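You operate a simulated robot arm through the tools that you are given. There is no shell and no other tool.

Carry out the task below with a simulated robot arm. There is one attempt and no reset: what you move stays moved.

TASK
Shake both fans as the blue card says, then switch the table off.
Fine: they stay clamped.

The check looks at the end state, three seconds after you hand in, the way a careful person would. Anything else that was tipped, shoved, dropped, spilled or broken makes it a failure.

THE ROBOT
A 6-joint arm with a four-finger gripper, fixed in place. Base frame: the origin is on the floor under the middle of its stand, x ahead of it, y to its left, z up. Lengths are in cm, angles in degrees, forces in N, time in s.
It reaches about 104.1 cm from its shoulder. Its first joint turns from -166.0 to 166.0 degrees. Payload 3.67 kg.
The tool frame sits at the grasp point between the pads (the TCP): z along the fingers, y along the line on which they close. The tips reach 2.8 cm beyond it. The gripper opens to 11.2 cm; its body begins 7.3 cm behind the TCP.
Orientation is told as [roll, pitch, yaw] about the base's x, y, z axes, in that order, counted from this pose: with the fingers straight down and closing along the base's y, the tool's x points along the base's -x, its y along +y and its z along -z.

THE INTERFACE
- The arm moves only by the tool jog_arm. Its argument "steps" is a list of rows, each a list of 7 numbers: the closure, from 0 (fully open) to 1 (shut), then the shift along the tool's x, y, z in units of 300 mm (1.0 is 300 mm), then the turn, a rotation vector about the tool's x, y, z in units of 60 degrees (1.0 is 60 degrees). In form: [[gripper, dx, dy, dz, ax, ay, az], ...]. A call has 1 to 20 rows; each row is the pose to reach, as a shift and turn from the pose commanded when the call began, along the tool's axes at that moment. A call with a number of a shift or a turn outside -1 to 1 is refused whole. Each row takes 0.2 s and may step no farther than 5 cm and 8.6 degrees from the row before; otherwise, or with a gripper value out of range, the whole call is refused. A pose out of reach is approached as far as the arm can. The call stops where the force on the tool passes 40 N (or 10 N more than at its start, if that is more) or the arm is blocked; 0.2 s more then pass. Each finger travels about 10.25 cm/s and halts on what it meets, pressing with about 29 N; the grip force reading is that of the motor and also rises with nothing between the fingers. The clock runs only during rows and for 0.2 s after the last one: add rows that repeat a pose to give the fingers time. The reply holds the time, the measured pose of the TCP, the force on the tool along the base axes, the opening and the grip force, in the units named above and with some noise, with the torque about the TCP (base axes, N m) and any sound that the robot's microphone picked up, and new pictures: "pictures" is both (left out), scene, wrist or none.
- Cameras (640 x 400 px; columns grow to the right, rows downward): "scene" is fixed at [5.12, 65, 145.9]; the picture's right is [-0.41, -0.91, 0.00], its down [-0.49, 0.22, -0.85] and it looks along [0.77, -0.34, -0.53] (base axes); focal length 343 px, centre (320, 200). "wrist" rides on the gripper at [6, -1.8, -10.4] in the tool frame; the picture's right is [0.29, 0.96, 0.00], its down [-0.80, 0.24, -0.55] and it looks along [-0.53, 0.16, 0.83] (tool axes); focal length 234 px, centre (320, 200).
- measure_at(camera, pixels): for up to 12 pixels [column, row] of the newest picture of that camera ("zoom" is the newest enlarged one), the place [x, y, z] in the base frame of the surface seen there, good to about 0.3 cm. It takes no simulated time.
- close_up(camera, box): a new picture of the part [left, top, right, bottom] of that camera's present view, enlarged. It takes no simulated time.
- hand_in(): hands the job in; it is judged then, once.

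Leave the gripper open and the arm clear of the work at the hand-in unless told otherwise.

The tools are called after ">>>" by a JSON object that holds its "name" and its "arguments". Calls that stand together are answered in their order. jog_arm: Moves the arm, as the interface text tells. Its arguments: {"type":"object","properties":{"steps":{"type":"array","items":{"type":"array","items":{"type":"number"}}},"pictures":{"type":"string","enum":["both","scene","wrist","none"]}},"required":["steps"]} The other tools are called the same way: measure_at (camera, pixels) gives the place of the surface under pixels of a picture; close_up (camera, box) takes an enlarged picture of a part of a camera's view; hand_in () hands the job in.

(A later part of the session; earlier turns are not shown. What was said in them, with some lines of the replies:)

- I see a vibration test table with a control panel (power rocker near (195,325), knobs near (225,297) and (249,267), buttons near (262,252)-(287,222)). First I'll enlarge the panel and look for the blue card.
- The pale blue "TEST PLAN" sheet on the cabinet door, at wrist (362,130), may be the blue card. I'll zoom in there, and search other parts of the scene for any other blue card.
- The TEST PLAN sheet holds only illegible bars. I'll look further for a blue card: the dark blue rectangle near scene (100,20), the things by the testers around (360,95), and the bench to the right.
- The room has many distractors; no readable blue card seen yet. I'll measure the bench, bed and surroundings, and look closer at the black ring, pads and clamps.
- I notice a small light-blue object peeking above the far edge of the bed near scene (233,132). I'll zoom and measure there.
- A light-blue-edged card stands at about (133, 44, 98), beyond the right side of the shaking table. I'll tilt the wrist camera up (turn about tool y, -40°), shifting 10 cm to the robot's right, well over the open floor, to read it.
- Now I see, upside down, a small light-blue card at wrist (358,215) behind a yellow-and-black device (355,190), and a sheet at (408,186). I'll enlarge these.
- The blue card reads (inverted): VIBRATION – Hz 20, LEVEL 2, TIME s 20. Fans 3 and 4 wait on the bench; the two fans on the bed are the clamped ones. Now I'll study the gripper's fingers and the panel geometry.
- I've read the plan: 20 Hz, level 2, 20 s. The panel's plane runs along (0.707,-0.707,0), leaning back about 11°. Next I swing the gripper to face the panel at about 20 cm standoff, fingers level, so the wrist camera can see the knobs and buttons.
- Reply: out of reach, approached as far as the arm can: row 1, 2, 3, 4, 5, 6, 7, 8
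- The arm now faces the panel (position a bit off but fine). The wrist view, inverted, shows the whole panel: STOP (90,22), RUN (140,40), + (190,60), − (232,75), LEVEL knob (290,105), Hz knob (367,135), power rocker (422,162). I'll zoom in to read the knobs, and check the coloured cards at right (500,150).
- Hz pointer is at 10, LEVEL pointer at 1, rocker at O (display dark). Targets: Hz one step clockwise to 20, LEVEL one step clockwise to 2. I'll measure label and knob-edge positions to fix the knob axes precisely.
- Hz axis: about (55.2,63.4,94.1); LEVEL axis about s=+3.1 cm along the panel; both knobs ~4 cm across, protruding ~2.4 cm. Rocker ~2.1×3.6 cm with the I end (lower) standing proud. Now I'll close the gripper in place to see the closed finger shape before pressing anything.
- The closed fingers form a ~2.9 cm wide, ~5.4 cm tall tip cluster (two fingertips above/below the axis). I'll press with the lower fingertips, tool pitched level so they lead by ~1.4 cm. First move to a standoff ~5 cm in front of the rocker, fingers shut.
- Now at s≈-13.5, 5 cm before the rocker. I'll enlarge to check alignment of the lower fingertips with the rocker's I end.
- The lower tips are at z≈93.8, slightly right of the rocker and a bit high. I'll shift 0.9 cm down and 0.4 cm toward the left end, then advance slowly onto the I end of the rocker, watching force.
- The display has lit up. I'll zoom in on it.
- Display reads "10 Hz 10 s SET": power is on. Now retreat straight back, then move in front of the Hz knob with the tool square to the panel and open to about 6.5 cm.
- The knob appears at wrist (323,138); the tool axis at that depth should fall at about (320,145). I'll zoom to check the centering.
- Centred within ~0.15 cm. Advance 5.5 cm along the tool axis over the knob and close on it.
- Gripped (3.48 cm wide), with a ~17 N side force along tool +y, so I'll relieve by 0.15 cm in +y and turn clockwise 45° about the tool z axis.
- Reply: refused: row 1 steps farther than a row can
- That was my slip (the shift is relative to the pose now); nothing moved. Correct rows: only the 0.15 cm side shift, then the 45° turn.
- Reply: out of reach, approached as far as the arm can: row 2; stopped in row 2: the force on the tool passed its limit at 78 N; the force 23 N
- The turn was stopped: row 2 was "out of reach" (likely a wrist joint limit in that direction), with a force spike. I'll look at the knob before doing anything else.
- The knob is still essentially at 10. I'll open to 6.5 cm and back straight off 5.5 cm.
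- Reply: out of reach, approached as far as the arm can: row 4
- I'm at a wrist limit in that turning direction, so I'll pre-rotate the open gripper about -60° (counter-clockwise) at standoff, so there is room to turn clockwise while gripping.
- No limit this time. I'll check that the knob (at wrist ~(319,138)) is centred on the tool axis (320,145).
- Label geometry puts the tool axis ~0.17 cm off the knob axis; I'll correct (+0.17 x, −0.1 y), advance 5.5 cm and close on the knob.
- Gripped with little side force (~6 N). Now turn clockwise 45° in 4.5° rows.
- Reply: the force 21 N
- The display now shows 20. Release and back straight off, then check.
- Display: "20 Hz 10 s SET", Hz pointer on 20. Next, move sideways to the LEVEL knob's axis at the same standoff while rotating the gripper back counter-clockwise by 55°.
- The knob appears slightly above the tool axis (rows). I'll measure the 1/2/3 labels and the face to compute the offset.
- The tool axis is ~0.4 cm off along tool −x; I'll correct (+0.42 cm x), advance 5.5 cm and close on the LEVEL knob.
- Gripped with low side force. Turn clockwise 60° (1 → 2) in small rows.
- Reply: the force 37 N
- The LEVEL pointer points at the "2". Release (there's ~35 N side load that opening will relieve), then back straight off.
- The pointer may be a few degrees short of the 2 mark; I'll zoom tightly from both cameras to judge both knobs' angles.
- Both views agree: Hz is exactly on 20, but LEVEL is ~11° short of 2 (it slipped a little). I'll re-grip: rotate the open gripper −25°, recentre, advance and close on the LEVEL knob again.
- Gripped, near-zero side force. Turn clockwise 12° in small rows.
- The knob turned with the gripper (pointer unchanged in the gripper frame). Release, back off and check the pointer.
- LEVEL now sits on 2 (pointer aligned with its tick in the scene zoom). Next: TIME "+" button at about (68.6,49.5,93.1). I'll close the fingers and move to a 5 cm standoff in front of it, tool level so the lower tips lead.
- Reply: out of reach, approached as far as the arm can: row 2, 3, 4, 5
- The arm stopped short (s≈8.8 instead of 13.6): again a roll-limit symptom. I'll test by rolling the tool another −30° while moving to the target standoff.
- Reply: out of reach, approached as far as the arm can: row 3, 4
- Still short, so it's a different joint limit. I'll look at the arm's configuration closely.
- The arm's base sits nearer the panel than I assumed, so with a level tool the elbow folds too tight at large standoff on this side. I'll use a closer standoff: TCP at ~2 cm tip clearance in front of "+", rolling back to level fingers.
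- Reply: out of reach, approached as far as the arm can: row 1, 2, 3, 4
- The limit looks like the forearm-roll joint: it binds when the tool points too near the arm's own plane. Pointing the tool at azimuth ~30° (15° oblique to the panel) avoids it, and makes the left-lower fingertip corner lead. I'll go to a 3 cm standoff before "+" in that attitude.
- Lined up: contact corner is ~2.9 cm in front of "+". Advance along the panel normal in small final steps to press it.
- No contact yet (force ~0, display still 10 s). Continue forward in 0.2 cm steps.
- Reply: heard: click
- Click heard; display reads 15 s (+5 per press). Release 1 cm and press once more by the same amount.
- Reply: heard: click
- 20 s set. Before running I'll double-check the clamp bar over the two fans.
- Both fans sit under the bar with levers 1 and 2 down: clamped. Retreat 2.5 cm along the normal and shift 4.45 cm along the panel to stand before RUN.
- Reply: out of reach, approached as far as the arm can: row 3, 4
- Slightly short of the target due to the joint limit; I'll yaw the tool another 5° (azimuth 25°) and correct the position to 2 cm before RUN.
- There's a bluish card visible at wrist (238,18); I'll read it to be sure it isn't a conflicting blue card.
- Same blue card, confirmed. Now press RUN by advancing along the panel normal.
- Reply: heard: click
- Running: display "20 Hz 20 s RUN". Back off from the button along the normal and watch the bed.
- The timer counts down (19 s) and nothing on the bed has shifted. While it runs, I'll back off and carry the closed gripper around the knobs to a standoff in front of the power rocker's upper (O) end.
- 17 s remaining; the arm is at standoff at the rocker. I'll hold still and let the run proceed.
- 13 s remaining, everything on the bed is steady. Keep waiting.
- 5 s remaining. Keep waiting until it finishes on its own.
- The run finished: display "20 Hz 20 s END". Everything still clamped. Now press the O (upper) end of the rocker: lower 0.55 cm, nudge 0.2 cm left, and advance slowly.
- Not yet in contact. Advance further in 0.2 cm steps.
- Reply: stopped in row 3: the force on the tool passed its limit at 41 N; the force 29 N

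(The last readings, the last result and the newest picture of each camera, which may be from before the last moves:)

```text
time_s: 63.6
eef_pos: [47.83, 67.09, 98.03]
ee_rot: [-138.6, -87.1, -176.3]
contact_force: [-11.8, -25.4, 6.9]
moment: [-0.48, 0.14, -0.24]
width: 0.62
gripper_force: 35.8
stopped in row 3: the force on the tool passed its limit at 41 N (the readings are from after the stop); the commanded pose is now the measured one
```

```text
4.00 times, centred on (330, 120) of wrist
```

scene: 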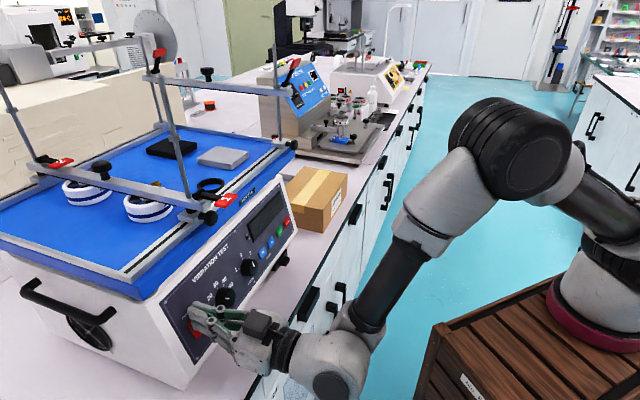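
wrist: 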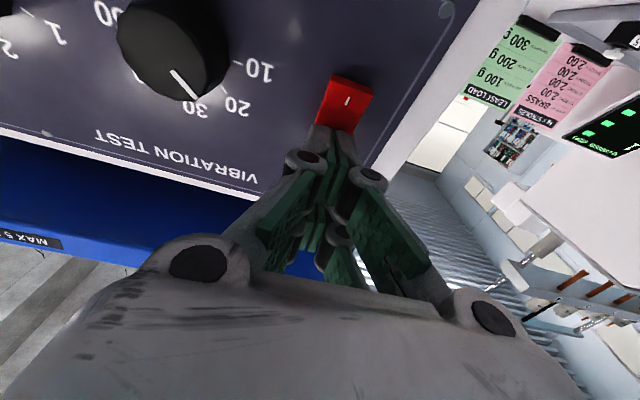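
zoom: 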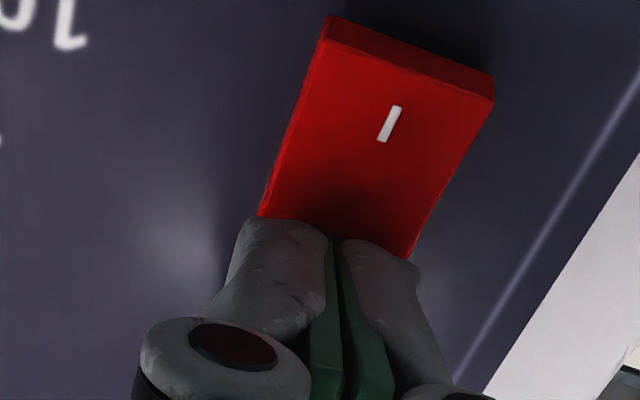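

The display went dark and the rocker flipped to O: the table is off. Retreat straight back, then open the gripper.

>>> {"name": "jog_arm", "arguments": {"steps": [[1, 0, 0, -0.02, 0, 0, 0], [1, 0, 0, -0.1, 0, 0, 0], [1, 0, 0, -0.2, 0, 0, 0], [0.5, 0, 0, -0.22, 0, 0, 0], [0, 0, 0, -0.22, 0, 0, 0], [0, 0, 0, -0.22, 0, 0, 0], [0, 0, 0, -0.22, 0, 0, 0]]}}

>>> {"name": "close_up", "arguments": {"camera": "scene", "box": [160, 180, 310, 370]}}

>>> {"name": "close_up", "arguments": {"camera": "wrist", "box": [270, 40, 420, 170]}}

```text
time_s: 65.2
eef_pos: [43.11, 62.53, 97.55]
ee_rot: [-137.2, -87.3, -177.8]
contact_force: [0.2, -0.2, 0.7]
moment: [0.0, 0.01, 0.0]
width: 11.2
gripper_force: 0.2
```

scene: 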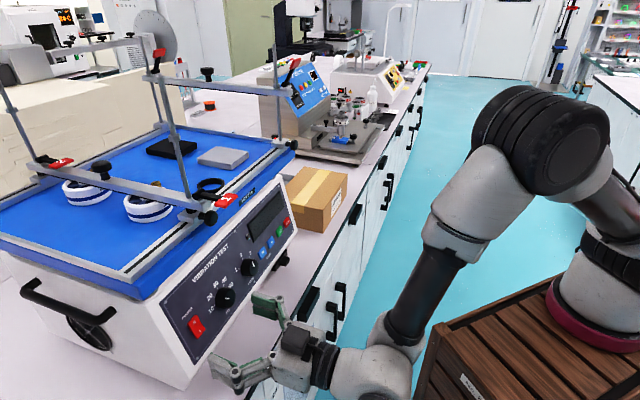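
wrist: 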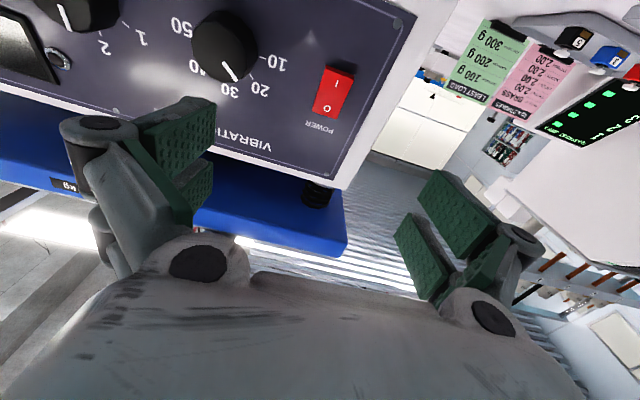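

```text
2.11 times, centred on (235, 275) of scene
```

zoom: 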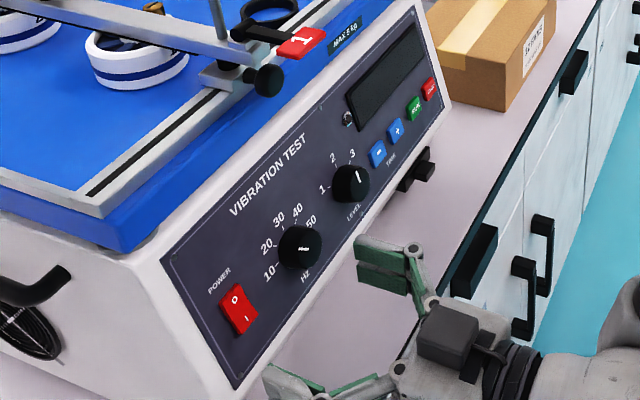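

```text
3.08 times, centred on (345, 105) of wrist
```

zoom: 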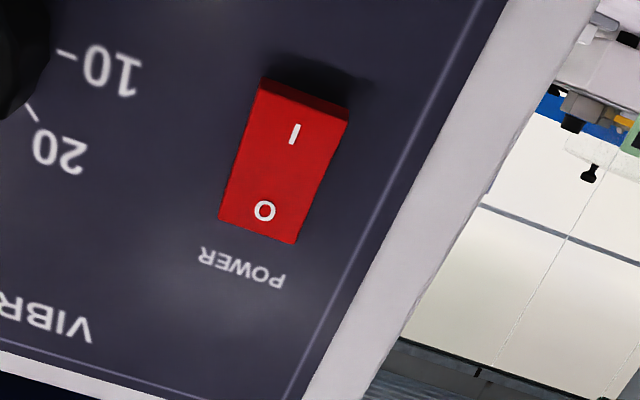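

Power is at O and the display is dark. I'll check the knobs once more and move the arm a bit further back, clear of the bench.

>>> {"name": "jog_arm", "arguments": {"steps": [[0, 0, 0, -0.1, 0, 0, 0], [0, 0, 0, -0.2, 0, 0, 0], [0, 0, 0, -0.3, 0, 0, 0], [0, 0, 0, -0.3, 0, 0, 0]]}}

>>> {"name": "close_up", "arguments": {"camera": "scene", "box": [160, 180, 310, 370]}}

>>> {"name": "close_up", "arguments": {"camera": "scene", "box": [0, 30, 360, 290]}}

>>> {"name": "close_up", "arguments": {"camera": "scene", "box": [205, 245, 270, 315]}}

```text
time_s: 66.2
eef_pos: [36.78, 56.16, 97.34]
ee_rot: [-137.3, -87.4, -177.3]
contact_force: [-0.2, -0.2, -0.3]
moment: [0.01, 0.02, -0.01]
width: 11.2
gripper_force: 0.1
```

scene: 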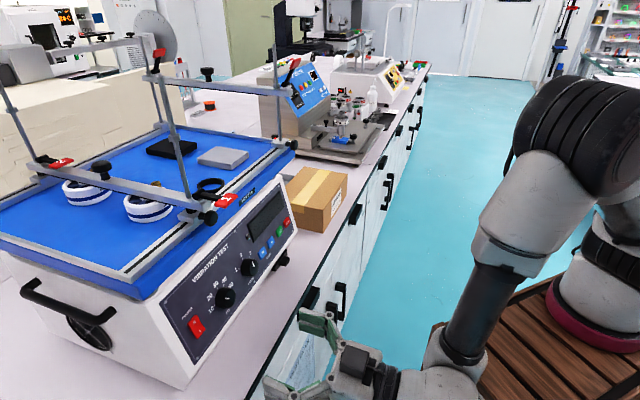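
wrist: 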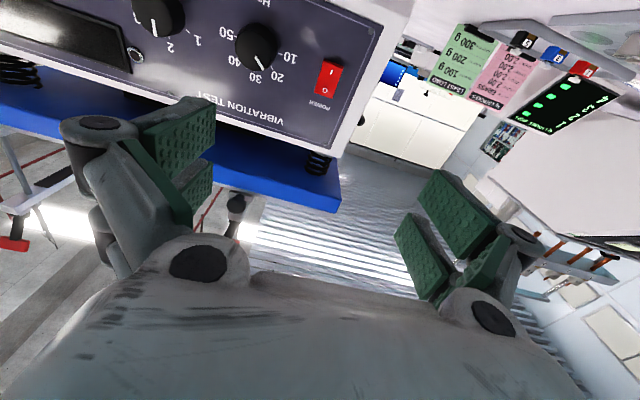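

```text
2.11 times, centred on (235, 275) of scene
```

zoom: 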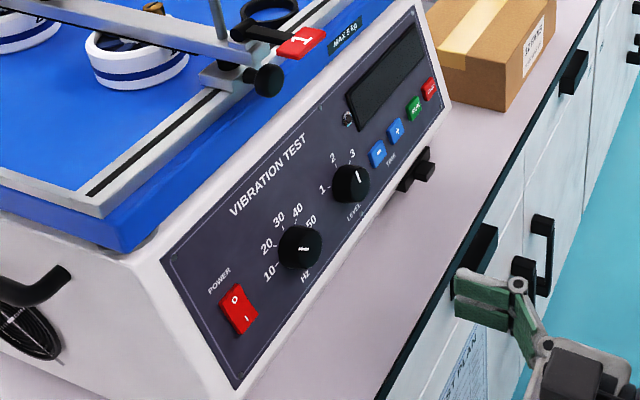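

```text
1.54 times, centred on (180, 160) of scene
```

zoom: 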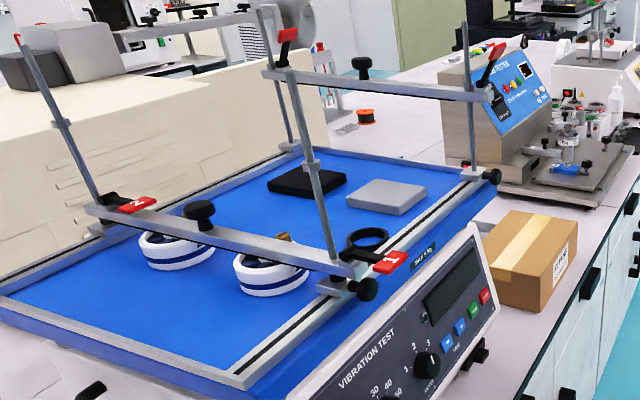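

```text
5.71 times, centred on (238, 280) of scene
```

zoom: 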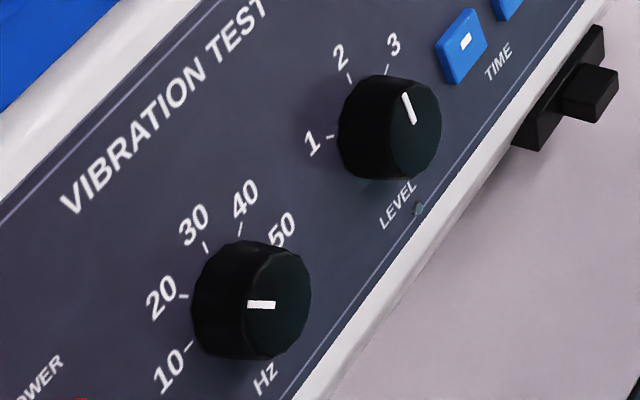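

The run finished at 20 Hz, level 2 and 20 s, and both fans are still under the bar with levers 1 and 2 down. The rocker is at O and the display is dark. The pads, ring and box haven't moved. The gripper is open and the arm is clear, so I'm handing in.

>>> {"name": "hand_in", "arguments": {}}

```text
The job is handed in.
```

Both fans were shaken as the blue card says: 20 Hz, level 2, for 20 s. The table is now switched off. The display counted down and read END before I pressed the rocker to O, and the screen is now dark.

- **Fans:** both are still clamped, with levers 1 and 2 down. The pads and the ring on the bed look unmoved.
- **Knobs:** Hz is left on 20 and level on 2. The level knob slipped short on the first turn, so I gripped it again and set it on the mark before the run.
- **Force stops:** the arm hit its force limit twice. The first was while trying to turn the Hz knob, at 78 N. The second was when pressing the rocker to O, at 41 N. I saw no damage either time.

The gripper is open and the arm is backed off from the bench.
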